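You operate a simulated robot arm through the tools that you are given. There is no shell and no other tool. Be economical: measure what you need, move in short steps, check, and stop when the job is done.

You are at the controls of a simulated robot arm. One attempt, no reset.

TASK
Take the green dish and leave it on top of the brown carton. Put the jar labelled "GRIT 320" from the top of the short bench under the window on the grey clay stand there and the jar that says "GRIT 600" on top of the blue carton there. Put one of the spare lens from the top of the short bench under the window on top of the green rock there. Put the grey funnel on the green rimmed disc. Fetch the grey bag from the top of the teal edged bench and set it on the clear patch before the screens. Fetch the beige chip labelled "56" from the top of the orange edged bench and set it on top of the grey carton on the top of the blue edged bench. Take the frosted plate and leave it on the grey rimmed disc. Open the lower orange drawer, put the lime green disc in the inside of the lower orange drawer, then shut the drawer. Put the blue tab on the top of the blue edged bench away on the top of the green edged bench. Put the purple blotter on the blue-grey clay ring. Any order will do. Set down upright: spare lens, purple blotter.

The check looks at the end state, three seconds after you hand in, the way a careful person would. Anything else that was tipped, shoved, dropped, spilled or broken makes it a failure.

THE ROBOT
A 6-joint arm with a two-finger parallel gripper on a trunk, on a base that drives. Base frame: it is fixed to the floor where the robot stands at the start and does not move with it; the origin is under the middle of the robot, x ahead of it, y to its left, z up. Units: mm, degrees, N and s.
With the tool pointing down near the work surface it reaches from about 340 to 860 mm from the robot's upright axis, wherever it stands. Its first joint turns from -115.0 to 115.0 degrees. Places, roughly: beige chip [-1250, -1000, 750]; blue carton [500, 750, 750]; blue grit jar, green grit jar, grey grit jar [750, 750, 750]; blue tab (3x3x2 cm) [-2000, -500, 800]; blue-grey clay ring (6x6x2 cm) [-4000, -1200, 800]; brown carton [-1500, 2250, 750]; clay stand (6x6x2 cm) [800, 800, 800]; clear patch before the screens [-3400, 1900, 800]; frosted plate (9x9x3 cm) [-1500, -400, 800]; green dish (9x9x3 cm) [700, 200, 1200]; green rimmed disc [-1000, -500, 750]; green rock [1000, 750, 750]; grey bag [500, -1000, 750]; grey carton [-2000, 250, 750]; grey funnel (12x12x9 cm) [900, -300, 1400]; grey rimmed disc [-1500, -1000, 750]; inside of the lower orange drawer [-1200, 200, 300]; lime green disc [-1250, -500, 750]; lower orange drawer [-1100, 200, 400]; purple blotter (5x3x3 cm) [-2000, -800, 800]; spare lens [750, 750, 750]; top of the green edged bench [-1000, 2100, 800]. Payload 3.43 kg.
Tool frame: the origin (TCP) lies between the finger pads and is the grasp point; the fingertips stand 34 mm ahead of it; z points along the fingers, y is the line along which they close. Largest opening 128 mm; finger width 24, thickness 12; the body of the gripper, 48 by 130 mm, starts 96 mm behind the TCP.
Orientation is told as [roll, pitch, yaw] about the base's x, y, z axes, in that order, counted from this pose: with the fingers straight down and closing along the base's y, the tool's x points along the base's -x, its y along +y and its z along -z.

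THE INTERFACE
- The arm moves only by the tool drive_tool. Its argument "targets" is a list of rows, each an object (a shift or turn left out is 0, a gripper value left out holds the last) with "angular": the turn, a rotation vector about the base's x, y, z in degrees, a list of three; "delta_pos": the shift along the base's x, y, z in mm, a list of three; "claw": the finger opening in mm, from 0 to 128. In form: [{"angular": [wx, wy, wz], "delta_pos": [dx, dy, dz], "claw": claw}, ...]. A call has 1 to 20 rows; each row is the pose to reach, as a shift and turn from the pose commanded when the call began. A row lasts 0.2 s, in which the tool goes at most 50 mm and 8.6 degrees; a call with a longer step from one row to the next is refused whole, and so is a gripper value outside its range. Where a pose cannot be reached the arm comes as near as it can. A force on the tool above 40 N (or 10 N above the force at the start of the call, whichever is more), or a blocked arm, ends the call early, and 0.2 s more pass. The fingers move at their own pace (about 108 mm/s each) and stop on an object; they squeeze with about 33 N. The grip force told is the motor's: it shows also when the fingers shut on nothing. Time passes only in rows, and 0.2 s behind the last, so rows that repeat a pose let the fingers close. The reply holds the time, the measured pose of the TCP, the force on the tool along the base axes, the opening and the grip force, in the units named above and with some noise, with the torque about the TCP (base axes, N m) and any sound that the robot's microphone picked up.
- Cameras (640 x 400 px; columns grow to the right, rows downward): "scene" is now at [-37.1, 129.5, 1422.2]; the picture's right is [-0.82, -0.58, 0.00], its down [-0.36, 0.51, -0.79] and it looks along [0.45, -0.64, -0.62] (base axes); focal length 214 px, centre (320, 200). "wrist" rides on the gripper at [76, -11, -160] in the tool frame; the picture's right is [0.15, 0.99, 0.00], its down [-0.88, 0.13, -0.46] and it looks along [-0.45, 0.07, 0.89] (tool axes); focal length 234 px, centre (320, 200). There is no depth. A picture from a camera that has moved, and an enlarged one, comes with that camera's place and axes in the base frame and with its lens. The place of the scene camera against the robot may be out by one fixed shift of up to 25 mm in any direction.
- grab_frame(camera): a new picture of that camera. It takes no simulated time.
- slide_trunk(by): slides the trunk up (or, below 0, down) by that many mm; the arm and the scene camera ride with it, the base frame stays. It gives what a move gives, with no picture.
- base_move(legs): drives the robot by 1 to 6 legs, each [ahead, turn to the left] in mm and degrees, along the robot's own axes; the way and the turn of a leg run together, so that a leg with both is an arc; at most 1500 mm and 180 degrees a leg. The arm and the cameras ride along, it lands a little off, and it stops where it bumps. It gives what a move gives.
- turn_head(pan, tilt): turns the head with the scene camera to pan (to the left, within 103 degrees either way) and tilt (down, from -29 to 69), counted from straight ahead of the robot. It gives what a move gives.
- close_up(camera, box): a new picture of the part [left, top, right, bottom] of that camera's present view, enlarged. It takes no simulated time.
- sign_off(): hands the job in; it is judged then, once.

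Work in short steps. Places have to be worked out from the pictures, the camera data and where the tool is seen: move nearer, look again, correct. Check each grasp and each placing, and mend what went wrong. You have 567 turns and 360 pictures in all, those below and enlarged ones among them. Open the gripper and draw the arm clear of the work before you hand the job in, unless the task says otherwise; then end with one line.

The tools are called after "Emit:" by a JSON object that holds its "op" and its "data". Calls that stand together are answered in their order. drive_tool: Moves the arm, as the interface text tells. Its arguments: {"type":"object","properties":{"targets":{"type":"array"}},"required":["targets"]} The other tools are called the same way: slide_trunk (by) slides the trunk up or down; base_move (legs) drives the base; turn_head (pan, tilt) turns the head that bears the scene camera; grab_frame (camera) takes a picture; close_up (camera, box) takes an enlarged picture of a part of a camera's view; sign_off () hands the job in.

At the start:

```text
time: 0.0
eef_pos: [448.8, 245.5, 1511.1]
tcp_rot: [0.1, 0.0, 0.0]
ft_force: [0.0, -0.8, 0.4]
ft_torque: [0.0, 0.0, 0.01]
gripper_width: 127.8
gripper_force: 0.0
trunk travel left (down, up): [-675.0, 115.0]
robot x, y, heading: [-0.8, 2.9, 0.0]
head pan, tilt: [-54.8, 38.2]
```

scene: 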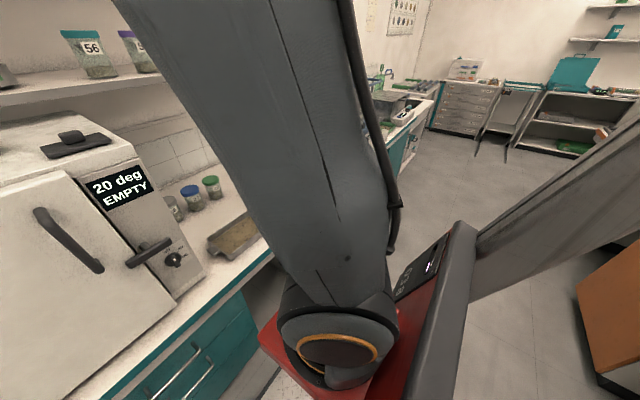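
wrist: 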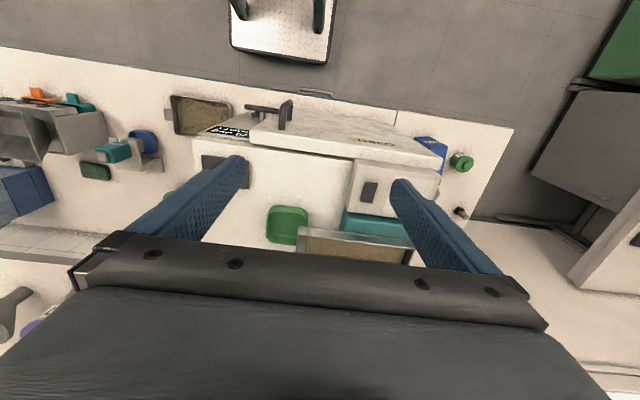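

I start by looking around to learn the layout, head straight ahead first.

Emit:
{"op": "turn_head", "data": {"pan": 0, "tilt": 25}}

```text
time: 1.2
eef_pos: [449.5, 246.0, 1511.3]
tcp_rot: [0.0, 0.0, -0.1]
ft_force: [-0.6, 0.3, -0.9]
ft_torque: [-0.02, -0.02, 0.02]
gripper_width: 127.8
gripper_force: 0.0
trunk travel left (down, up): [-675.0, 115.0]
robot x, y, heading: [-2.2, 0.1, 0.3]
head pan, tilt: [0.0, 25.0]
```

Take a picture ahead.

Emit:
{"op": "grab_frame", "data": {"camera": "scene"}}

Emit:
{"op": "turn_head", "data": {"pan": 60, "tilt": 30}}

Emit:
{"op": "grab_frame", "data": {"camera": "scene"}}

Emit:
{"op": "turn_head", "data": {"pan": 103, "tilt": 20}}

Emit:
{"op": "grab_frame", "data": {"camera": "scene"}}

Emit:
{"op": "turn_head", "data": {"pan": -103, "tilt": 20}}

Emit:
{"op": "grab_frame", "data": {"camera": "scene"}}

```text
357 pictures are left
camera scene: at [5.4, 199.8, 1442.8], right [0.0, -1.0, 0.0], down [-0.42, 0.0, -0.91], along [0.91, 0.0, -0.42], focal length 214 px, centre (320, 200)
```

scene: 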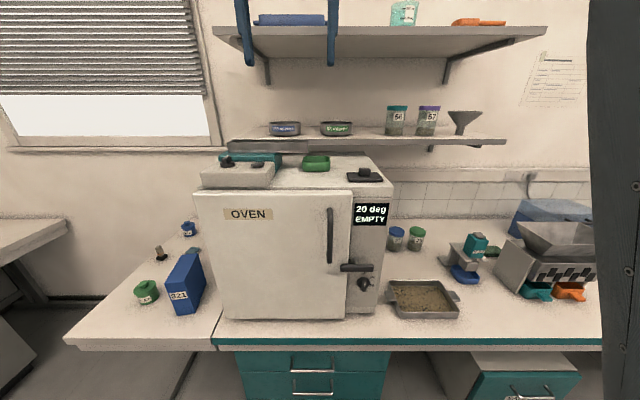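

```text
time: 2.5
eef_pos: [449.2, 246.4, 1511.3]
tcp_rot: [0.0, 0.0, 0.0]
ft_force: [0.0, -0.2, -0.4]
ft_torque: [-0.01, 0.03, -0.02]
gripper_width: 128.0
gripper_force: 0.0
trunk travel left (down, up): [-675.0, 115.0]
robot x, y, heading: [-2.0, 1.1, -0.2]
head pan, tilt: [60.0, 30.0]
```

```text
356 pictures are left
camera scene: at [-41.5, 278.2, 1434.9], right [0.87, -0.5, 0.0], down [-0.25, -0.43, -0.87], along [0.43, 0.75, -0.5], focal length 214 px, centre (320, 200)
```

scene: 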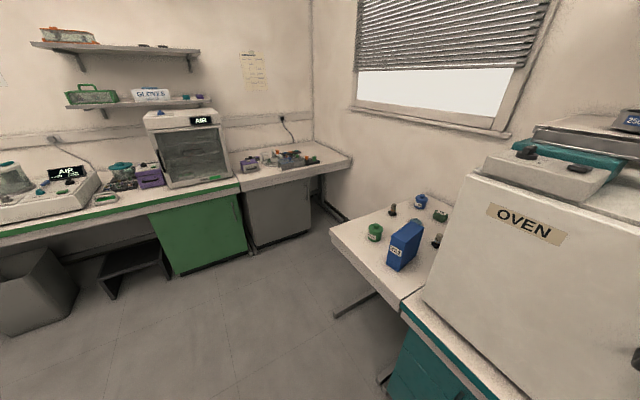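

```text
time: 3.6
eef_pos: [449.1, 245.9, 1510.2]
tcp_rot: [-0.1, 0.0, 0.0]
ft_force: [-0.8, -0.1, -1.2]
ft_torque: [0.02, 0.03, -0.03]
gripper_width: 128.1
gripper_force: 0.0
trunk travel left (down, up): [-675.0, 115.0]
robot x, y, heading: [-1.6, -0.5, 0.0]
head pan, tilt: [103.0, 20.0]
```

```text
355 pictures are left
camera scene: at [-107.6, 290.6, 1450.9], right [0.97, 0.22, 0.0], down [0.08, -0.33, -0.94], along [-0.21, 0.92, -0.34], focal length 214 px, centre (320, 200)
```

scene: 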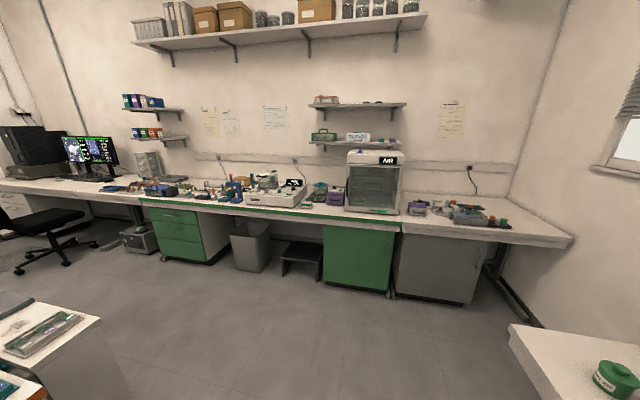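

```text
time: 6.6
eef_pos: [448.6, 245.6, 1511.5]
tcp_rot: [0.0, 0.0, 0.1]
ft_force: [0.1, 0.6, 0.3]
ft_torque: [0.01, 0.0, -0.02]
gripper_width: 128.0
gripper_force: 0.1
trunk travel left (down, up): [-675.0, 115.0]
robot x, y, heading: [1.2, 3.4, 0.0]
head pan, tilt: [-103.0, 20.0]
```

```text
354 pictures are left
camera scene: at [-107.7, 109.1, 1450.9], right [-0.97, 0.22, 0.0], down [0.08, 0.33, -0.94], along [-0.21, -0.92, -0.34], focal length 214 px, centre (320, 200)
```

scene: 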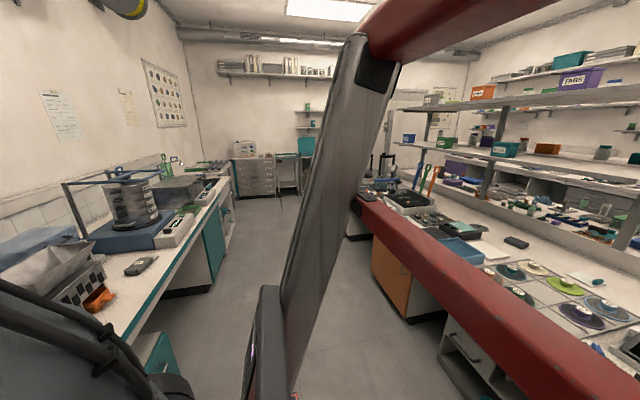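

The teal bench is ahead, short bench to its left, green bench at y≈2000, island behind. Now inspect the short bench closely.

Emit:
{"op": "turn_head", "data": {"pan": 40, "tilt": 35}}

Emit:
{"op": "close_up", "data": {"camera": "scene", "box": [150, 120, 410, 300]}}

Emit:
{"op": "grab_frame", "data": {"camera": "scene"}}

```text
time: 8.9
eef_pos: [449.6, 245.9, 1511.5]
tcp_rot: [-0.1, 0.1, 0.1]
ft_force: [-0.9, 0.2, -0.4]
ft_torque: [-0.05, -0.03, 0.01]
gripper_width: 127.8
gripper_force: 0.0
trunk travel left (down, up): [-675.0, 115.0]
robot x, y, heading: [1.2, -3.9, 0.1]
head pan, tilt: [40.0, 35.0]
```

```text
2.22 times, centred on (280, 210) of scene
camera zoom: at [-19.3, 256.5, 1427.1], right [0.64, -0.77, 0.0], down [-0.44, -0.37, -0.82], along [0.63, 0.53, -0.57], focal length 477 px, centre (409, 178)
```

zoom: 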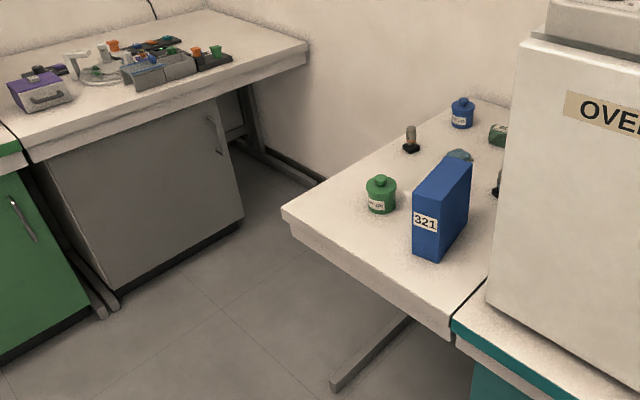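

```text
352 pictures are left
camera scene: at [-19.3, 256.5, 1427.1], right [0.64, -0.77, 0.0], down [-0.44, -0.37, -0.82], along [0.63, 0.53, -0.57], focal length 214 px, centre (320, 200)
```

scene: 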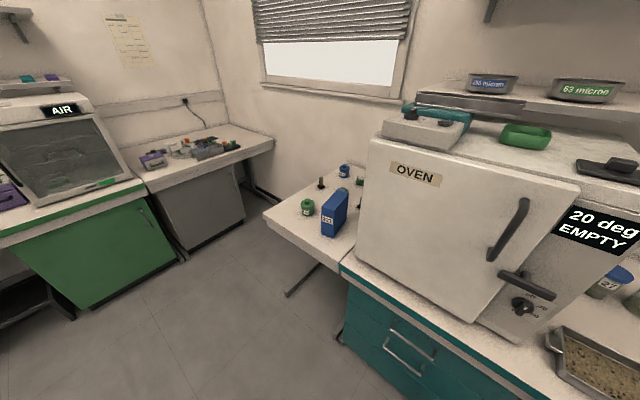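

I drive to (0, 750) facing the short bench to see it well.

Emit:
{"op": "base_move", "data": {"legs": [[0, 90], [720, 0], [0, -90]]}}

Emit:
{"op": "turn_head", "data": {"pan": -5, "tilt": 40}}

Emit:
{"op": "grab_frame", "data": {"camera": "scene"}}

Emit:
{"op": "grab_frame", "data": {"camera": "wrist"}}

```text
time: 20.5
eef_pos: [458.9, 956.6, 1510.8]
tcp_rot: [0.1, 0.0, -1.0]
ft_force: [-0.5, -0.6, -0.2]
ft_torque: [0.02, -0.01, 0.0]
gripper_width: 128.2
gripper_force: 0.0
trunk travel left (down, up): [-675.0, 115.0]
robot x, y, heading: [4.8, 716.4, -1.1]
head pan, tilt: [40.0, 35.0]
```

```text
time: 21.6
eef_pos: [458.3, 955.8, 1513.0]
tcp_rot: [0.1, 0.0, -0.9]
ft_force: [-0.2, -0.2, -0.8]
ft_torque: [0.02, 0.01, 0.01]
gripper_width: 128.0
gripper_force: 0.1
trunk travel left (down, up): [-675.0, 115.0]
robot x, y, heading: [5.4, 716.0, -0.8]
head pan, tilt: [-5.0, 40.0]
```

```text
351 pictures are left
camera scene: at [6.2, 909.7, 1419.5], right [-0.1, -0.99, 0.0], down [-0.64, 0.07, -0.77], along [0.76, -0.08, -0.64], focal length 214 px, centre (320, 200)
```

scene: 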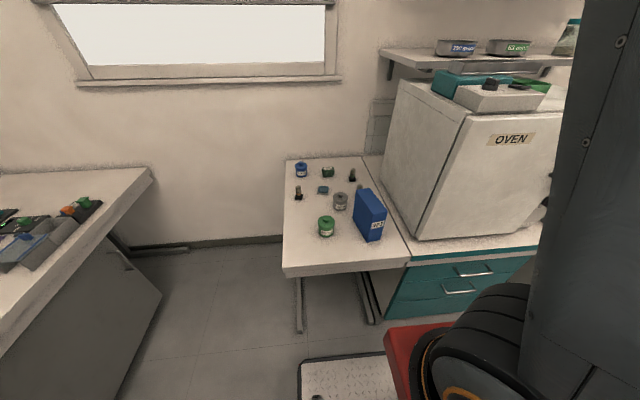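

```text
350 pictures are left
camera wrist: at [382.1, 945.5, 1670.2], right [-0.13, 0.99, 0.0], down [0.88, 0.12, 0.46], along [0.45, 0.06, -0.89], focal length 234 px, centre (320, 200)
```

wrist: 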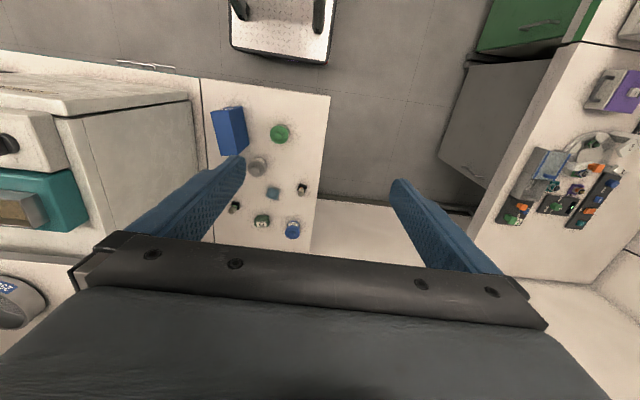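

The short bench holds several items; zoom with both cameras.

Emit:
{"op": "close_up", "data": {"camera": "scene", "box": [270, 145, 430, 245]}}

Emit:
{"op": "close_up", "data": {"camera": "wrist", "box": [190, 85, 350, 250]}}

```text
4.00 times, centred on (350, 195) of scene
camera zoom: at [6.2, 909.7, 1419.5], right [-0.1, -0.99, 0.0], down [-0.64, 0.07, -0.77], along [0.76, -0.08, -0.64], focal length 858 px, centre (200, 220)
```

zoom: 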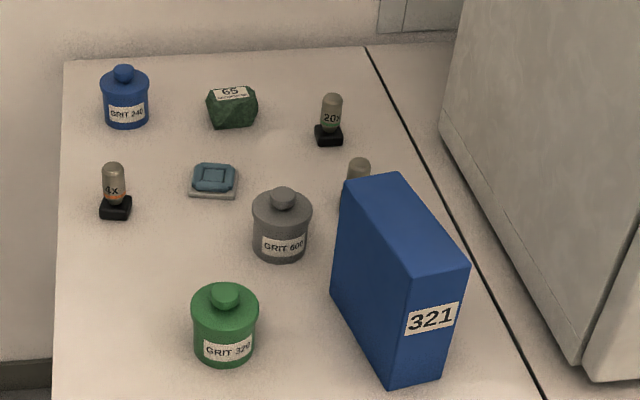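

```text
2.42 times, centred on (270, 168) of wrist
camera zoom: at [382.1, 945.5, 1670.2], right [-0.13, 0.99, 0.0], down [0.88, 0.12, 0.46], along [0.45, 0.06, -0.89], focal length 568 px, centre (441, 279)
```

zoom: 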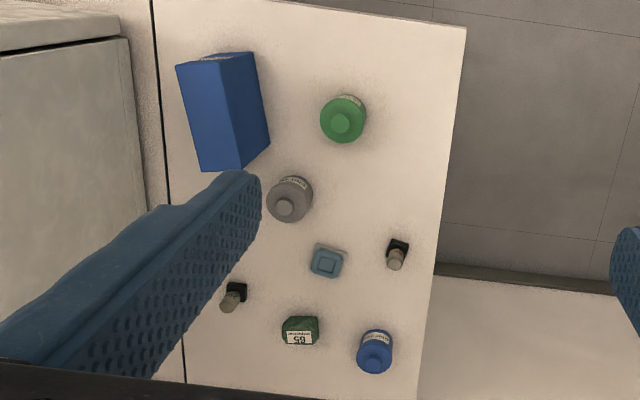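

Jars: GRIT 320 (green, ≈(575,827)), GRIT 600 (grey, ≈(710,746)), stand ≈(830,804), rock ≈(957,766). I move nearer so all are within reach.

Emit:
{"op": "base_move", "data": {"legs": [[150, 1]]}}

```text
time: 22.9
eef_pos: [601.2, 962.8, 1511.5]
tcp_rot: [0.0, 0.0, 0.1]
ft_force: [0.1, 0.2, -0.8]
ft_torque: [0.0, -0.03, 0.04]
gripper_width: 127.8
gripper_force: 0.1
trunk travel left (down, up): [-675.0, 115.0]
robot x, y, heading: [152.6, 717.9, -0.1]
head pan, tilt: [-5.0, 40.0]
```

Lower the trunk 400 mm, keeping the tool over the bench at z≈1110.

Emit:
{"op": "slide_trunk", "data": {"by": -400}}

Emit:
{"op": "turn_head", "data": {"pan": -10, "tilt": 25}}

Emit:
{"op": "grab_frame", "data": {"camera": "wrist"}}

Emit:
{"op": "grab_frame", "data": {"camera": "scene"}}

```text
time: 26.8
eef_pos: [601.2, 962.4, 1111.7]
tcp_rot: [0.0, -0.1, 0.2]
ft_force: [-0.8, 0.9, 0.8]
ft_torque: [-0.01, 0.02, 0.02]
gripper_width: 127.9
gripper_force: 0.1
trunk travel left (down, up): [-275.0, 515.0]
robot x, y, heading: [154.0, 718.4, 0.3]
head pan, tilt: [-5.0, 40.0]
```

```text
time: 27.6
eef_pos: [601.4, 962.9, 1111.3]
tcp_rot: [0.0, 0.0, 0.1]
ft_force: [-0.1, -0.2, 0.6]
ft_torque: [0.0, -0.03, 0.01]
gripper_width: 127.8
gripper_force: 0.0
trunk travel left (down, up): [-275.0, 515.0]
robot x, y, heading: [154.1, 718.7, 0.2]
head pan, tilt: [-10.0, 25.0]
```

```text
347 pictures are left
camera wrist: at [525.7, 951.3, 1270.2], right [-0.15, 0.99, 0.0], down [0.88, 0.13, 0.46], along [0.45, 0.07, -0.89], focal length 234 px, centre (320, 200)
```

wrist: 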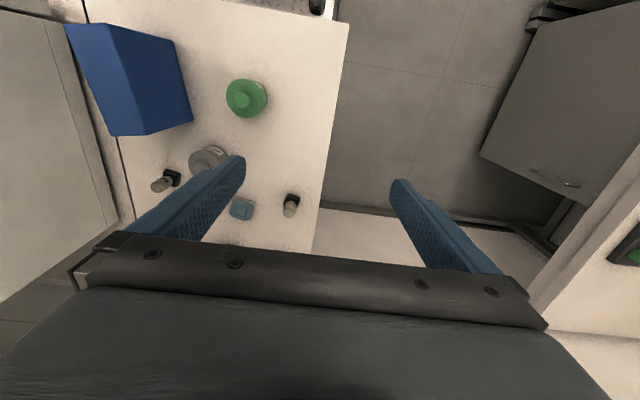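

```text
346 pictures are left
camera scene: at [268.0, 900.2, 1042.8], right [-0.17, -0.99, 0.0], down [-0.42, 0.07, -0.91], along [0.89, -0.16, -0.42], focal length 214 px, centre (320, 200)
```

scene: 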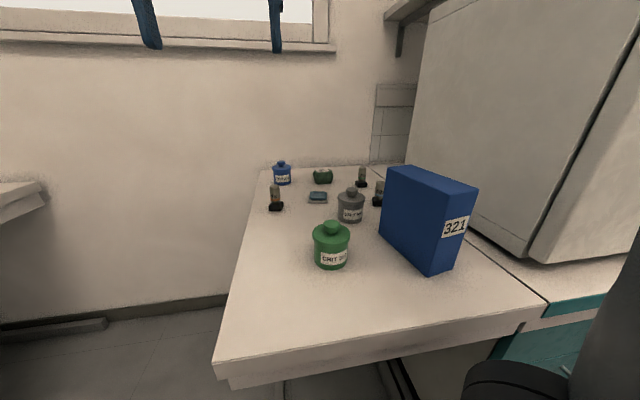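

Scene camera offset estimated ≈(+15,−4,−18). Green jar knob triangulates to (575,827,836), bench z≈773. Close-up to measure the carton, stand and rock.

Emit:
{"op": "close_up", "data": {"camera": "scene", "box": [250, 150, 490, 300]}}

```text
2.67 times, centred on (370, 225) of scene
camera zoom: at [268.0, 900.2, 1042.8], right [-0.17, -0.99, 0.0], down [-0.42, 0.07, -0.91], along [0.89, -0.16, -0.42], focal length 572 px, centre (187, 133)
```

zoom: 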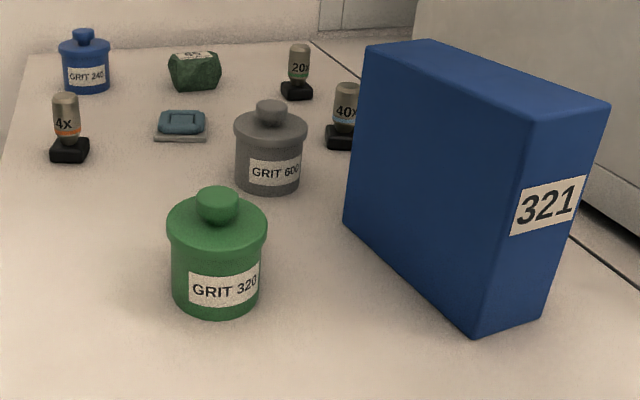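

Carton top ≈ z 912, centre (573,670), yaw ≈12°. Move above the grey jar (714,747), stop at z≈935 and look.

Emit:
{"op": "drive_tool", "data": {"targets": [{"delta_pos": [18, -36, -25], "claw": 95}, {"delta_pos": [37, -72, -50]}, {"delta_pos": [56, -108, -75]}, {"delta_pos": [75, -144, -100]}, {"delta_pos": [94, -180, -125]}, {"delta_pos": [113, -216, -150]}, {"delta_pos": [113, -216, -176]}, {"delta_pos": [113, -216, -176]}]}}

Emit:
{"op": "grab_frame", "data": {"camera": "wrist"}}

Emit:
{"op": "close_up", "data": {"camera": "scene", "box": [250, 120, 490, 270]}}

```text
time: 29.4
eef_pos: [713.6, 744.5, 935.3]
tcp_rot: [-0.1, 0.0, 0.0]
ft_force: [0.1, -0.2, 0.0]
ft_torque: [0.01, -0.01, 0.0]
gripper_width: 94.9
gripper_force: 0.1
trunk travel left (down, up): [-275.0, 515.0]
robot x, y, heading: [154.0, 714.0, -0.0]
head pan, tilt: [-10.0, 25.0]
```

```text
344 pictures are left
camera wrist: at [637.7, 732.0, 1094.2], right [-0.15, 0.99, 0.0], down [0.88, 0.13, 0.46], along [0.45, 0.07, -0.89], focal length 234 px, centre (320, 200)
```

wrist: 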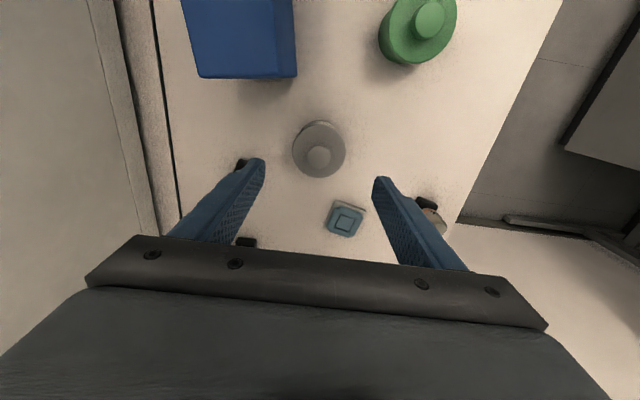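

```text
2.67 times, centred on (370, 195) of scene
camera zoom: at [268.0, 900.1, 1042.9], right [-0.17, -0.99, 0.0], down [-0.42, 0.07, -0.91], along [0.89, -0.16, -0.42], focal length 572 px, centre (187, 213)
```

zoom: 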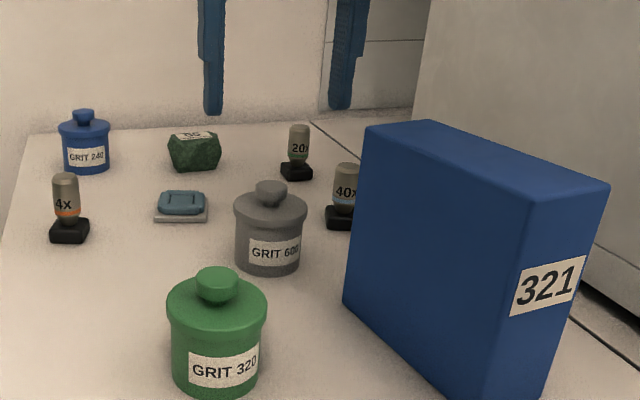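

The jar sits on the tool axis within 3 mm. Descend to z≈815 and close.

Emit:
{"op": "drive_tool", "data": {"targets": [{"delta_pos": [2, -1, -40]}, {"delta_pos": [2, -1, -80]}, {"delta_pos": [2, -1, -105]}, {"delta_pos": [2, -1, -120]}, {"delta_pos": [2, -1, -120]}, {"delta_pos": [2, -1, -120], "claw": 40}, {"delta_pos": [2, -1, -120]}, {"delta_pos": [2, -1, -120]}]}}

```text
time: 31.1
eef_pos: [715.6, 744.1, 813.6]
tcp_rot: [0.1, 0.0, 0.0]
ft_force: [0.1, 0.8, -1.4]
ft_torque: [0.0, 0.02, -0.01]
gripper_width: 62.0
gripper_force: 33.2
trunk travel left (down, up): [-275.0, 515.0]
robot x, y, heading: [153.0, 717.8, 0.3]
head pan, tilt: [-10.0, 25.0]
```

Gripped (62 mm). Lift and carry over the carton.

Emit:
{"op": "drive_tool", "data": {"targets": [{"delta_pos": [0, 0, 45]}, {"delta_pos": [0, 0, 90]}, {"delta_pos": [0, 0, 135]}, {"delta_pos": [0, 0, 180]}, {"delta_pos": [-36, -18, 185]}, {"delta_pos": [-72, -37, 185]}, {"delta_pos": [-108, -55, 185]}, {"delta_pos": [-143, -74, 185]}, {"delta_pos": [-143, -74, 185]}]}}

Emit:
{"op": "grab_frame", "data": {"camera": "wrist"}}

Emit:
{"op": "grab_frame", "data": {"camera": "scene"}}

```text
time: 33.1
eef_pos: [613.9, 663.7, 1008.6]
tcp_rot: [0.0, 0.1, 0.1]
ft_force: [-0.1, 0.5, -1.9]
ft_torque: [-0.03, 0.03, 0.02]
gripper_width: 62.1
gripper_force: 32.9
out of reach, approached as far as the arm can: row 7, 8, 9
trunk travel left (down, up): [-275.0, 515.0]
robot x, y, heading: [155.7, 721.3, 0.1]
head pan, tilt: [-10.0, 25.0]
```

```text
342 pictures are left
camera wrist: at [537.9, 652.1, 1167.4], right [-0.15, 0.99, 0.0], down [0.88, 0.13, 0.45], along [0.45, 0.07, -0.89], focal length 234 px, centre (320, 200)
```

wrist: 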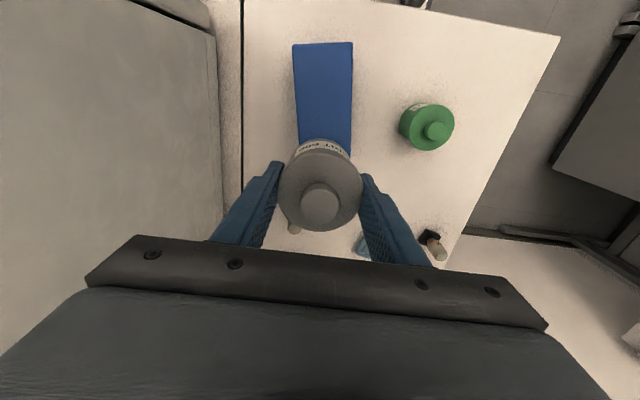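

```text
341 pictures are left
camera scene: at [268.0, 900.1, 1042.8], right [-0.17, -0.99, 0.0], down [-0.42, 0.07, -0.91], along [0.89, -0.16, -0.42], focal length 214 px, centre (320, 200)
```

scene: 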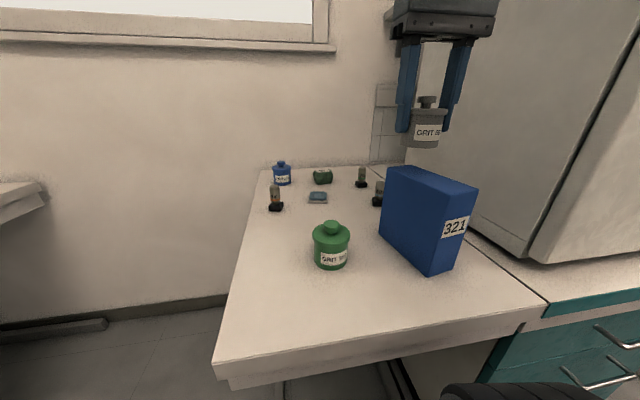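

The arm can't fold this close at this height; I back the base up 100 mm.

Emit:
{"op": "base_move", "data": {"legs": [[-100, 0]]}}

Emit:
{"op": "grab_frame", "data": {"camera": "wrist"}}

```text
time: 34.3
eef_pos: [514.0, 663.5, 1008.7]
tcp_rot: [0.0, 0.2, 0.1]
ft_force: [0.3, 0.9, -1.1]
ft_torque: [-0.01, -0.01, 0.02]
gripper_width: 61.8
gripper_force: 33.0
trunk travel left (down, up): [-275.0, 515.0]
robot x, y, heading: [51.7, 712.1, 0.2]
head pan, tilt: [-10.0, 25.0]
```

```text
340 pictures are left
camera wrist: at [438.7, 652.3, 1167.3], right [-0.15, 0.99, 0.0], down [0.88, 0.13, 0.45], along [0.45, 0.07, -0.89], focal length 234 px, centre (320, 200)
```

wrist: 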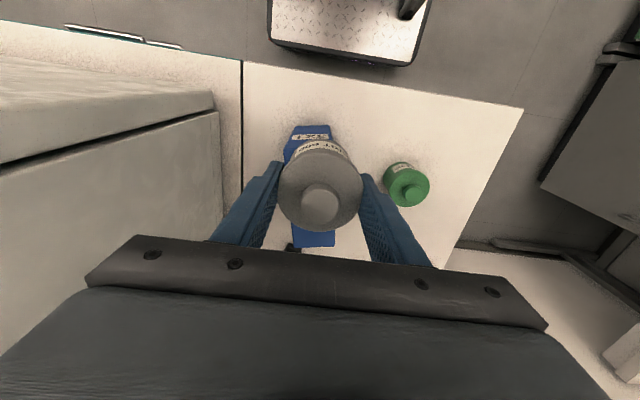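

Carton centre confirmed ≈(573,670). Move over it and lower to just above contact.

Emit:
{"op": "drive_tool", "data": {"targets": [{"delta_pos": [30, 3, 0]}, {"delta_pos": [59, 6, 0]}, {"delta_pos": [59, 6, -20]}, {"delta_pos": [59, 6, -40]}, {"delta_pos": [59, 6, -48]}, {"delta_pos": [59, 6, -50]}, {"delta_pos": [59, 6, -50]}]}}

Emit:
{"op": "close_up", "data": {"camera": "scene", "box": [340, 100, 540, 225]}}

```text
time: 35.9
eef_pos: [572.2, 670.8, 959.6]
tcp_rot: [0.1, -0.1, 0.1]
ft_force: [3.7, 2.5, 38.3]
ft_torque: [0.08, -0.08, 0.03]
gripper_width: 62.9
gripper_force: 32.4
trunk travel left (down, up): [-275.0, 515.0]
robot x, y, heading: [55.5, 714.8, 0.1]
head pan, tilt: [-10.0, 25.0]
```

```text
3.20 times, centred on (440, 162) of scene
camera zoom: at [167.9, 900.2, 1043.0], right [-0.17, -0.99, 0.0], down [-0.42, 0.07, -0.91], along [0.89, -0.16, -0.42], focal length 686 px, centre (-64, 320)
```

zoom: 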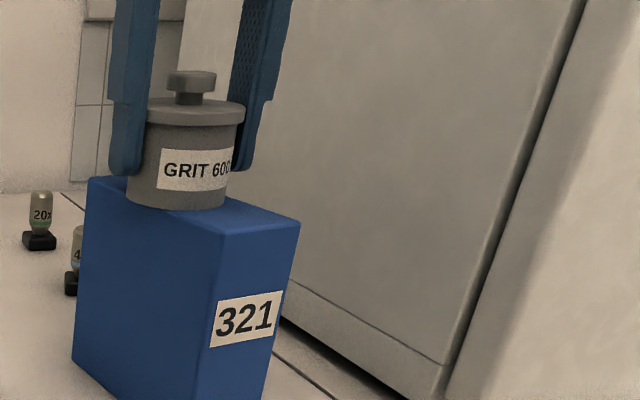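

Contact felt (38 N), jar seated. Ease up 2 mm, open, retreat.

Emit:
{"op": "drive_tool", "data": {"targets": [{"delta_pos": [0, 0, 2]}, {"delta_pos": [0, 0, 2], "claw": 80}, {"delta_pos": [0, 0, 2], "claw": 95}, {"delta_pos": [0, 0, 2]}, {"delta_pos": [0, 0, 30]}, {"delta_pos": [0, 0, 70]}, {"delta_pos": [0, 0, 110]}]}}

Emit:
{"op": "grab_frame", "data": {"camera": "scene"}}

Emit:
{"op": "grab_frame", "data": {"camera": "wrist"}}

```text
time: 37.5
eef_pos: [575.4, 669.2, 1069.2]
tcp_rot: [0.0, 0.1, 0.1]
ft_force: [-0.1, 0.5, 0.3]
ft_torque: [0.02, 0.02, 0.0]
gripper_width: 95.0
gripper_force: 0.1
trunk travel left (down, up): [-275.0, 515.0]
robot x, y, heading: [54.6, 716.3, -0.1]
head pan, tilt: [-10.0, 25.0]
```

```text
338 pictures are left
camera scene: at [168.7, 900.0, 1042.8], right [-0.17, -0.99, 0.0], down [-0.42, 0.07, -0.91], along [0.89, -0.16, -0.42], focal length 214 px, centre (320, 200)
```

scene: 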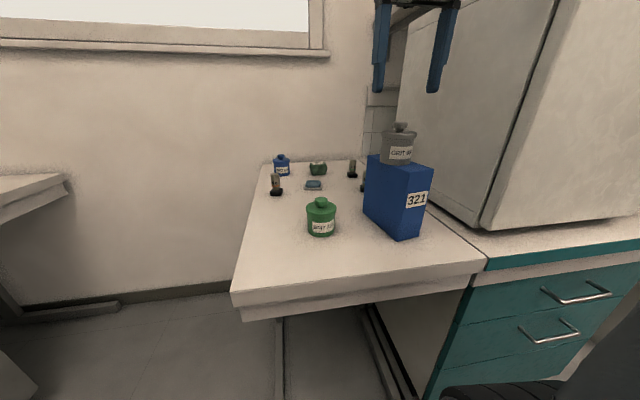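

```text
337 pictures are left
camera wrist: at [499.9, 657.5, 1228.2], right [-0.15, 0.99, 0.0], down [0.88, 0.13, 0.45], along [0.45, 0.07, -0.89], focal length 234 px, centre (320, 200)
```

wrist: 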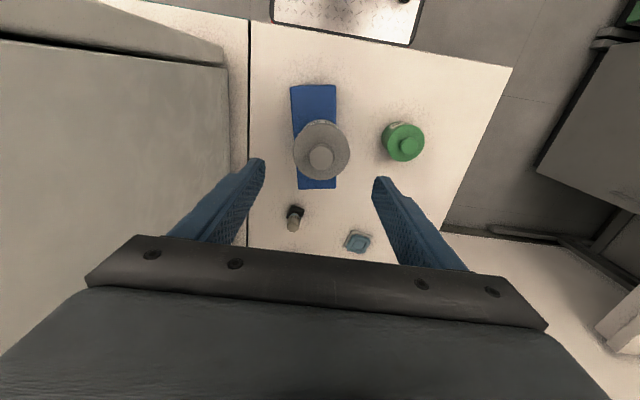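

Jar 600 stands well on the carton. Next, over GRIT 320 at (575,827).

Emit:
{"op": "drive_tool", "data": {"targets": [{"delta_pos": [0, 40, 0]}, {"delta_pos": [0, 80, 0]}, {"delta_pos": [0, 120, -30]}, {"delta_pos": [0, 157, -65]}, {"delta_pos": [0, 157, -110]}, {"delta_pos": [0, 157, -135]}, {"delta_pos": [0, 157, -135]}]}}

Emit:
{"op": "grab_frame", "data": {"camera": "wrist"}}

```text
refused: row 4 steps farther than a row can; nothing moved
```

```text
336 pictures are left
camera wrist: at [499.9, 657.5, 1228.2], right [-0.15, 0.99, 0.0], down [0.88, 0.13, 0.45], along [0.45, 0.07, -0.89], focal length 234 px, centre (320, 200)
```

wrist: 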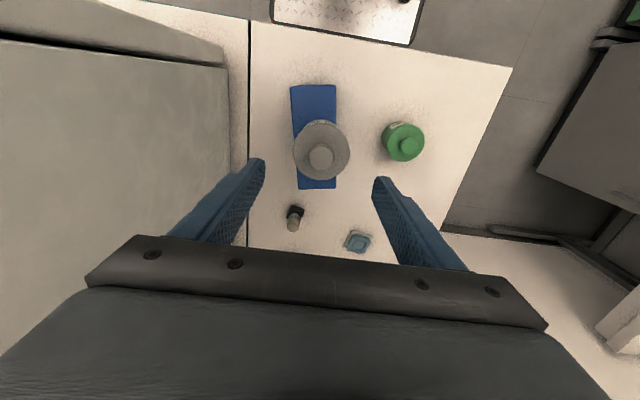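

A row was too long; resend with smaller steps.

Emit:
{"op": "drive_tool", "data": {"targets": [{"delta_pos": [0, 40, 0]}, {"delta_pos": [0, 80, 0]}, {"delta_pos": [0, 115, -30]}, {"delta_pos": [0, 145, -65]}, {"delta_pos": [0, 157, -105]}, {"delta_pos": [0, 157, -135]}, {"delta_pos": [0, 157, -135]}]}}

Emit:
{"op": "grab_frame", "data": {"camera": "wrist"}}

```text
time: 39.1
eef_pos: [573.3, 829.2, 932.1]
tcp_rot: [0.0, 0.0, 0.0]
ft_force: [1.2, -0.8, 1.1]
ft_torque: [0.01, -0.01, 0.02]
gripper_width: 94.9
gripper_force: 0.1
trunk travel left (down, up): [-275.0, 515.0]
robot x, y, heading: [54.7, 716.3, -0.2]
head pan, tilt: [-10.0, 25.0]
```

```text
335 pictures are left
camera wrist: at [497.9, 816.9, 1091.6], right [-0.15, 0.99, 0.0], down [0.88, 0.13, 0.45], along [0.45, 0.07, -0.89], focal length 234 px, centre (320, 200)
```

wrist: 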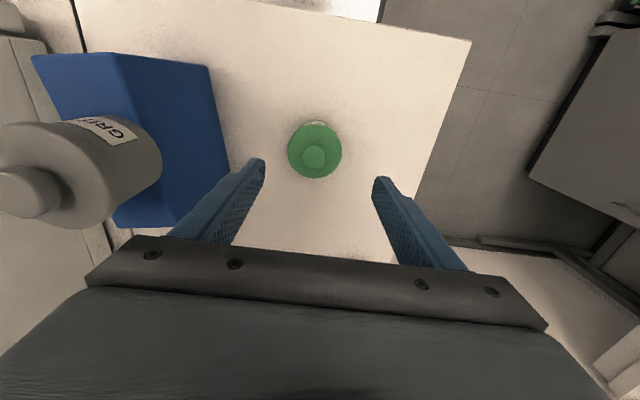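

Knob 6 mm toward −y; correct, descend and grip.

Emit:
{"op": "drive_tool", "data": {"targets": [{"delta_pos": [1, -6, -40]}, {"delta_pos": [1, -6, -80]}, {"delta_pos": [1, -6, -105]}, {"delta_pos": [1, -6, -117]}, {"delta_pos": [1, -6, -117]}, {"delta_pos": [1, -6, -117], "claw": 40}, {"delta_pos": [1, -6, -117]}, {"delta_pos": [1, -6, -117]}, {"delta_pos": [1, -6, -77]}, {"delta_pos": [1, -6, -37]}, {"delta_pos": [1, -6, 3]}]}}

```text
time: 41.5
eef_pos: [573.8, 821.6, 935.7]
tcp_rot: [0.0, 0.2, 0.1]
ft_force: [0.5, -0.4, -1.0]
ft_torque: [0.0, 0.03, 0.0]
gripper_width: 61.8
gripper_force: 32.9
trunk travel left (down, up): [-275.0, 515.0]
robot x, y, heading: [52.6, 717.6, 0.4]
head pan, tilt: [-10.0, 25.0]
```

Held. Look closely at the stand now that the view is clear.

Emit:
{"op": "close_up", "data": {"camera": "scene", "box": [262, 145, 372, 215]}}

Emit:
{"op": "close_up", "data": {"camera": "wrist", "box": [180, 80, 460, 255]}}

```text
5.71 times, centred on (317, 180) of scene
camera zoom: at [168.8, 900.0, 1042.8], right [-0.17, -0.99, 0.0], down [-0.42, 0.07, -0.91], along [0.89, -0.16, -0.42], focal length 1226 px, centre (337, 314)
```

zoom: 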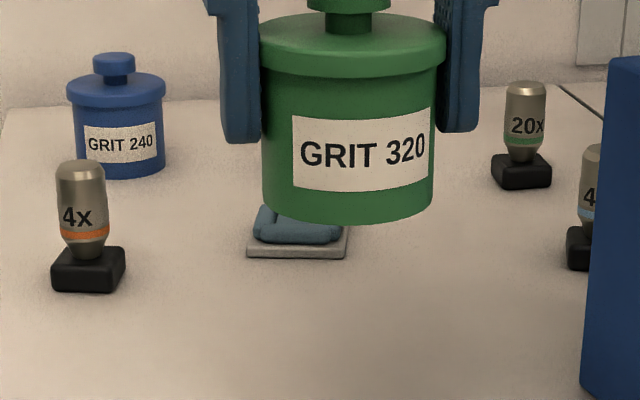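

```text
2.29 times, centred on (320, 168) of wrist
camera zoom: at [498.4, 809.6, 1095.2], right [-0.15, 0.99, 0.0], down [0.88, 0.13, 0.45], along [0.45, 0.07, -0.89], focal length 535 px, centre (320, 274)
```

zoom: 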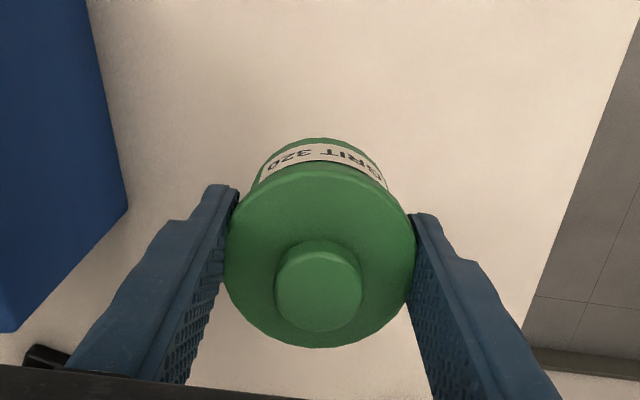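

Stand ≈(820,800). Carry there at height, then view.

Emit:
{"op": "drive_tool", "data": {"targets": [{"delta_pos": [45, -4, 0]}, {"delta_pos": [90, -8, 0]}, {"delta_pos": [135, -12, 0]}, {"delta_pos": [180, -16, 0]}, {"delta_pos": [225, -20, -10]}, {"delta_pos": [246, -22, -40]}, {"delta_pos": [246, -22, -40]}]}}

Emit:
{"op": "close_up", "data": {"camera": "wrist", "box": [180, 80, 460, 255]}}

Emit:
{"op": "close_up", "data": {"camera": "scene", "box": [262, 130, 372, 200]}}

```text
time: 43.1
eef_pos: [819.3, 796.1, 895.5]
tcp_rot: [-0.1, 0.2, 0.1]
ft_force: [-0.4, 0.7, -0.8]
ft_torque: [-0.02, -0.01, -0.02]
gripper_width: 62.0
gripper_force: 33.1
trunk travel left (down, up): [-275.0, 515.0]
robot x, y, heading: [53.4, 716.6, 0.3]
head pan, tilt: [-10.0, 25.0]
```

```text
2.29 times, centred on (320, 168) of wrist
camera zoom: at [743.7, 785.4, 1054.7], right [-0.15, 0.99, 0.0], down [0.88, 0.13, 0.45], along [0.45, 0.07, -0.89], focal length 535 px, centre (320, 274)
```

zoom: 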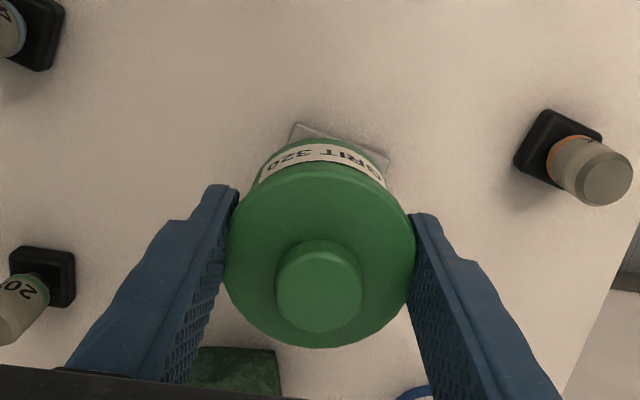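

```text
5.71 times, centred on (317, 165) of scene
camera zoom: at [168.7, 900.0, 1042.9], right [-0.17, -0.99, 0.0], down [-0.42, 0.07, -0.91], along [0.89, -0.16, -0.42], focal length 1226 px, centre (337, 400)
```

zoom: 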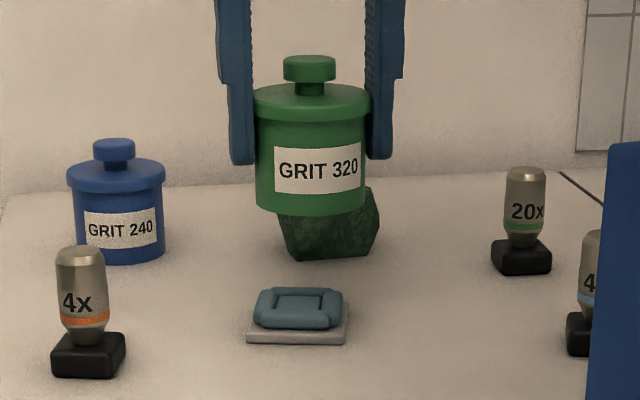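

Stand centre ≈(826,802). Shift and lower gently until contact.

Emit:
{"op": "drive_tool", "data": {"targets": [{"delta_pos": [7, 6, -20]}, {"delta_pos": [7, 6, -40]}, {"delta_pos": [7, 6, -48]}, {"delta_pos": [7, 6, -52]}, {"delta_pos": [7, 6, -55]}, {"delta_pos": [7, 6, -58]}, {"delta_pos": [7, 6, -60]}, {"delta_pos": [7, 6, -62]}]}}

Emit:
{"op": "close_up", "data": {"camera": "scene", "box": [262, 130, 372, 200]}}

Emit:
{"op": "close_up", "data": {"camera": "wrist", "box": [180, 80, 460, 255]}}

```text
time: 44.9
eef_pos: [827.0, 804.8, 833.7]
tcp_rot: [-0.1, 0.1, 0.1]
ft_force: [-1.0, 0.7, -1.0]
ft_torque: [-0.02, 0.0, 0.0]
gripper_width: 61.7
gripper_force: 33.2
trunk travel left (down, up): [-275.0, 515.0]
robot x, y, heading: [55.1, 718.0, -0.2]
head pan, tilt: [-10.0, 25.0]
```

```text
5.71 times, centred on (317, 165) of scene
camera zoom: at [168.7, 900.0, 1042.8], right [-0.17, -0.99, 0.0], down [-0.42, 0.07, -0.91], along [0.89, -0.16, -0.42], focal length 1226 px, centre (337, 400)
```

zoom: 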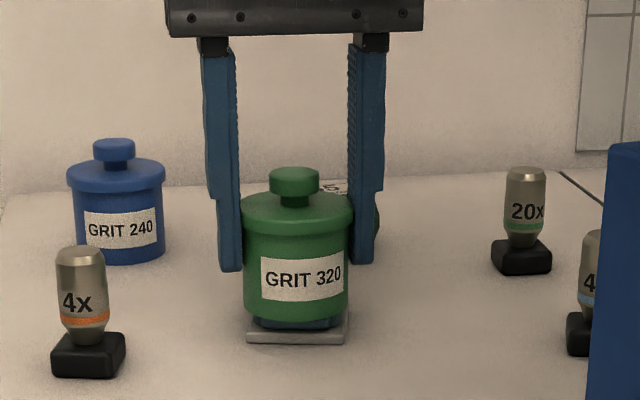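

```text
2.29 times, centred on (320, 168) of wrist
camera zoom: at [750.9, 793.3, 993.1], right [-0.15, 0.99, 0.0], down [0.88, 0.13, 0.45], along [0.45, 0.07, -0.89], focal length 535 px, centre (320, 274)
```

zoom: 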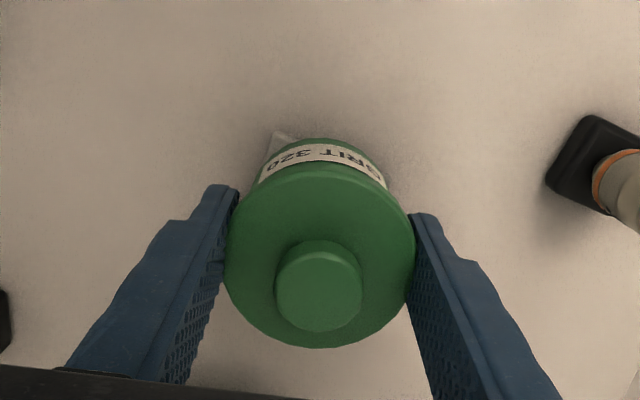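

Laterally centred; not yet touching. Lower further in 1.5 mm steps.

Emit:
{"op": "drive_tool", "data": {"targets": [{"delta_pos": [1, -2, -2]}, {"delta_pos": [1, -2, -4]}, {"delta_pos": [1, -2, -6]}, {"delta_pos": [1, -2, -8]}, {"delta_pos": [1, -2, -10]}, {"delta_pos": [1, -2, -12]}]}}

```text
time: 46.3
eef_pos: [828.6, 803.2, 825.4]
tcp_rot: [0.1, -0.1, 0.1]
ft_force: [1.3, 2.9, 39.0]
ft_torque: [0.1, -0.09, -0.08]
gripper_width: 63.4
gripper_force: 33.4
trunk travel left (down, up): [-275.0, 515.0]
robot x, y, heading: [52.7, 716.7, 0.1]
head pan, tilt: [-10.0, 25.0]
```

Contact. Ease, release, rise.

Emit:
{"op": "drive_tool", "data": {"targets": [{"delta_pos": [0, 0, 2]}, {"delta_pos": [0, 0, 2], "claw": 80}, {"delta_pos": [0, 0, 2], "claw": 95}, {"delta_pos": [0, 0, 2]}, {"delta_pos": [0, 0, 30]}, {"delta_pos": [0, 0, 70]}, {"delta_pos": [0, 0, 110]}]}}

Emit:
{"op": "close_up", "data": {"camera": "scene", "box": [262, 130, 372, 200]}}

Emit:
{"op": "grab_frame", "data": {"camera": "wrist"}}

```text
time: 47.9
eef_pos: [829.1, 802.0, 933.0]
tcp_rot: [0.0, 0.2, 0.1]
ft_force: [0.4, 0.3, 0.4]
ft_torque: [0.03, 0.04, 0.04]
gripper_width: 94.9
gripper_force: 0.1
trunk travel left (down, up): [-275.0, 515.0]
robot x, y, heading: [57.4, 717.8, 0.3]
head pan, tilt: [-10.0, 25.0]
```

```text
5.71 times, centred on (317, 165) of scene
camera zoom: at [168.8, 900.0, 1042.8], right [-0.17, -0.99, 0.0], down [-0.42, 0.07, -0.91], along [0.89, -0.16, -0.42], focal length 1226 px, centre (337, 400)
```

zoom: 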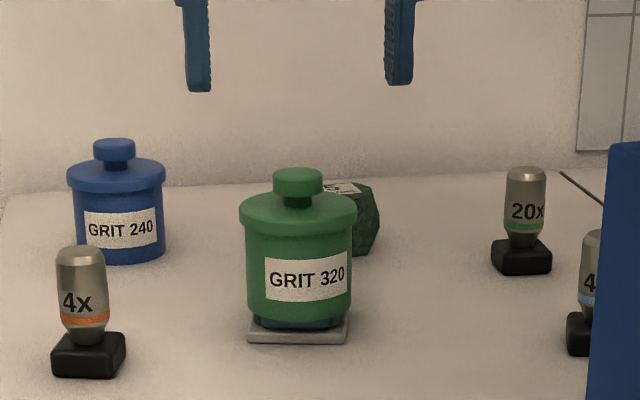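

```text
327 pictures are left
camera wrist: at [753.5, 789.6, 1091.9], right [-0.15, 0.99, 0.0], down [0.88, 0.13, 0.45], along [0.45, 0.07, -0.89], focal length 234 px, centre (320, 200)
```

wrist: 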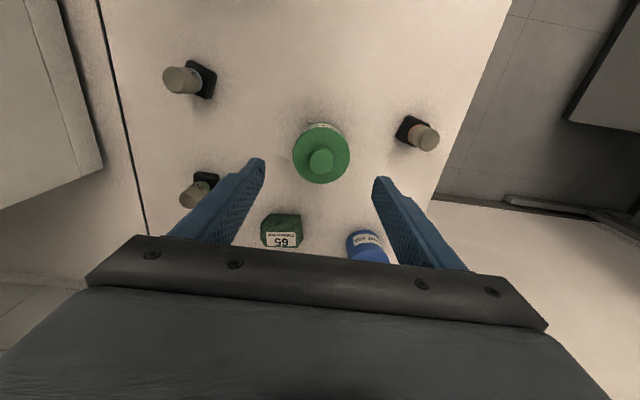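

Jar 320 stands on the stand. Drive in 100 mm so the rock is reachable.

Emit:
{"op": "drive_tool", "data": {"targets": [{"delta_pos": [-40, 0, 20]}, {"delta_pos": [-80, 0, 40]}, {"delta_pos": [-120, 10, 60]}]}}

Emit:
{"op": "base_move", "data": {"legs": [[100, 0]]}}

Emit:
{"op": "grab_frame", "data": {"camera": "wrist"}}

Emit:
{"op": "close_up", "data": {"camera": "scene", "box": [240, 130, 400, 230]}}

```text
time: 48.7
eef_pos: [707.3, 811.9, 990.0]
tcp_rot: [0.0, 0.2, 0.1]
ft_force: [0.1, -0.2, -0.2]
ft_torque: [0.0, 0.03, -0.02]
gripper_width: 94.9
gripper_force: 0.0
trunk travel left (down, up): [-275.0, 515.0]
robot x, y, heading: [47.0, 718.8, 0.3]
head pan, tilt: [-10.0, 25.0]
```

```text
time: 49.8
eef_pos: [808.6, 813.7, 992.4]
tcp_rot: [0.0, 0.1, 0.2]
ft_force: [0.3, 0.3, 0.1]
ft_torque: [-0.01, 0.02, 0.01]
gripper_width: 94.8
gripper_force: 0.1
trunk travel left (down, up): [-275.0, 515.0]
robot x, y, heading: [156.1, 718.7, 0.2]
head pan, tilt: [-10.0, 25.0]
```

```text
326 pictures are left
camera wrist: at [732.6, 801.2, 1150.5], right [-0.15, 0.99, 0.0], down [0.88, 0.13, 0.45], along [0.45, 0.07, -0.89], focal length 234 px, centre (320, 200)
```

wrist: 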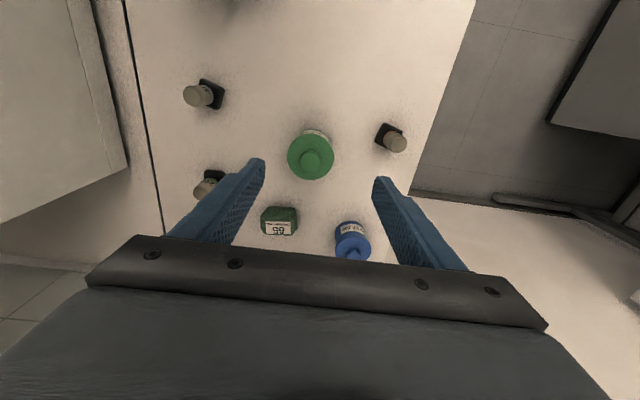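

```text
4.00 times, centred on (320, 180) of scene
camera zoom: at [269.7, 900.5, 1042.9], right [-0.17, -0.99, 0.0], down [-0.42, 0.07, -0.91], along [0.89, -0.15, -0.42], focal length 858 px, centre (320, 280)
```

zoom: 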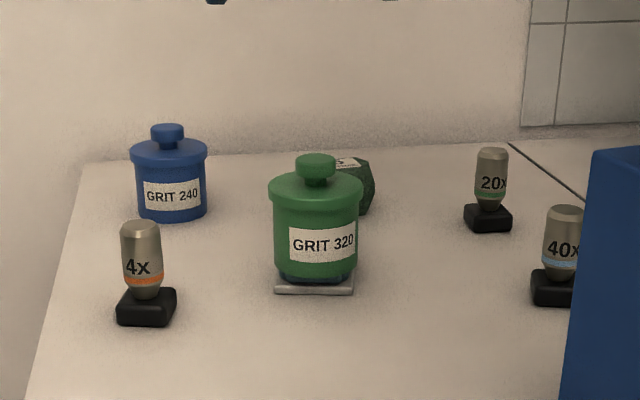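

4x lens top ≈(793,918,829). Move above it and check.

Emit:
{"op": "drive_tool", "data": {"targets": [{"delta_pos": [-8, 40, -20], "claw": 70}, {"delta_pos": [-16, 80, -40]}, {"delta_pos": [-16, 104, -75]}, {"delta_pos": [-16, 104, -100]}, {"delta_pos": [-16, 104, -100]}]}}

Emit:
{"op": "close_up", "data": {"camera": "wrist", "box": [180, 80, 460, 255]}}

```text
time: 51.0
eef_pos: [791.2, 915.9, 891.9]
tcp_rot: [0.0, 0.1, 0.2]
ft_force: [0.0, 0.4, -0.3]
ft_torque: [-0.01, 0.02, 0.0]
gripper_width: 70.0
gripper_force: 0.0
trunk travel left (down, up): [-275.0, 515.0]
robot x, y, heading: [155.8, 714.6, 0.4]
head pan, tilt: [-10.0, 25.0]
```

```text
2.29 times, centred on (320, 168) of wrist
camera zoom: at [714.7, 905.2, 1050.4], right [-0.15, 0.99, 0.0], down [0.88, 0.13, 0.45], along [0.45, 0.07, -0.89], focal length 535 px, centre (320, 274)
```

zoom: 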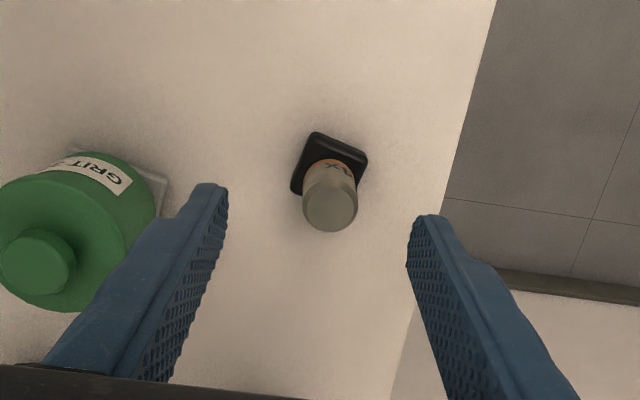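

Lens is ~6 mm +x, +4 mm +y of the axis. Correct, descend, grip gently, lift.

Emit:
{"op": "drive_tool", "data": {"targets": [{"delta_pos": [6, 4, -20]}, {"delta_pos": [6, 4, -45]}, {"delta_pos": [6, 4, -64]}, {"delta_pos": [6, 4, -64]}, {"delta_pos": [6, 4, -64], "claw": 10}, {"delta_pos": [6, 4, -64]}, {"delta_pos": [6, 4, -64]}, {"delta_pos": [6, 4, -64]}]}}

Emit:
{"op": "close_up", "data": {"camera": "scene", "box": [240, 130, 400, 230]}}

```text
time: 52.8
eef_pos: [798.4, 920.4, 825.7]
tcp_rot: [0.1, 0.1, 0.2]
ft_force: [-0.2, 0.4, -0.5]
ft_torque: [0.0, -0.01, 0.01]
gripper_width: 24.3
gripper_force: 33.2
trunk travel left (down, up): [-275.0, 515.0]
robot x, y, heading: [157.3, 718.9, 0.2]
head pan, tilt: [-10.0, 25.0]
```

```text
4.00 times, centred on (320, 180) of scene
camera zoom: at [269.7, 900.5, 1042.8], right [-0.17, -0.99, 0.0], down [-0.42, 0.07, -0.91], along [0.89, -0.15, -0.42], focal length 858 px, centre (320, 280)
```

zoom: 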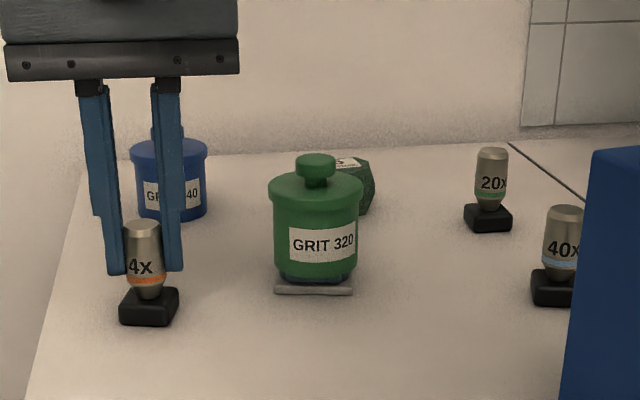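

Gripped 24 mm. Lift and carry toward the rock.

Emit:
{"op": "drive_tool", "data": {"targets": [{"delta_pos": [0, 0, 45]}, {"delta_pos": [0, 0, 90]}, {"delta_pos": [0, 0, 125]}, {"delta_pos": [26, -38, 125]}, {"delta_pos": [52, -76, 125]}, {"delta_pos": [78, -114, 125]}, {"delta_pos": [102, -153, 125]}, {"delta_pos": [102, -153, 125]}]}}

Emit:
{"op": "grab_frame", "data": {"camera": "wrist"}}

```text
time: 54.6
eef_pos: [898.3, 767.3, 951.7]
tcp_rot: [0.1, 0.0, 0.2]
ft_force: [0.5, 0.2, -1.2]
ft_torque: [0.01, 0.02, 0.01]
gripper_width: 24.0
gripper_force: 32.8
trunk travel left (down, up): [-275.0, 515.0]
robot x, y, heading: [154.8, 714.4, 0.2]
head pan, tilt: [-10.0, 25.0]
```

```text
322 pictures are left
camera wrist: at [823.8, 755.0, 1110.5], right [-0.15, 0.99, 0.0], down [0.88, 0.13, 0.45], along [0.45, 0.07, -0.89], focal length 234 px, centre (320, 200)
```

wrist: 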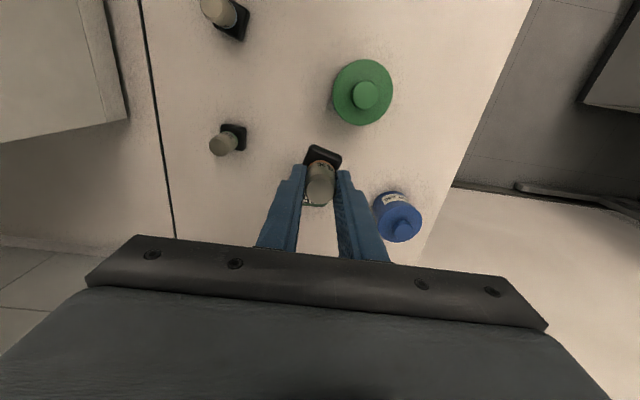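

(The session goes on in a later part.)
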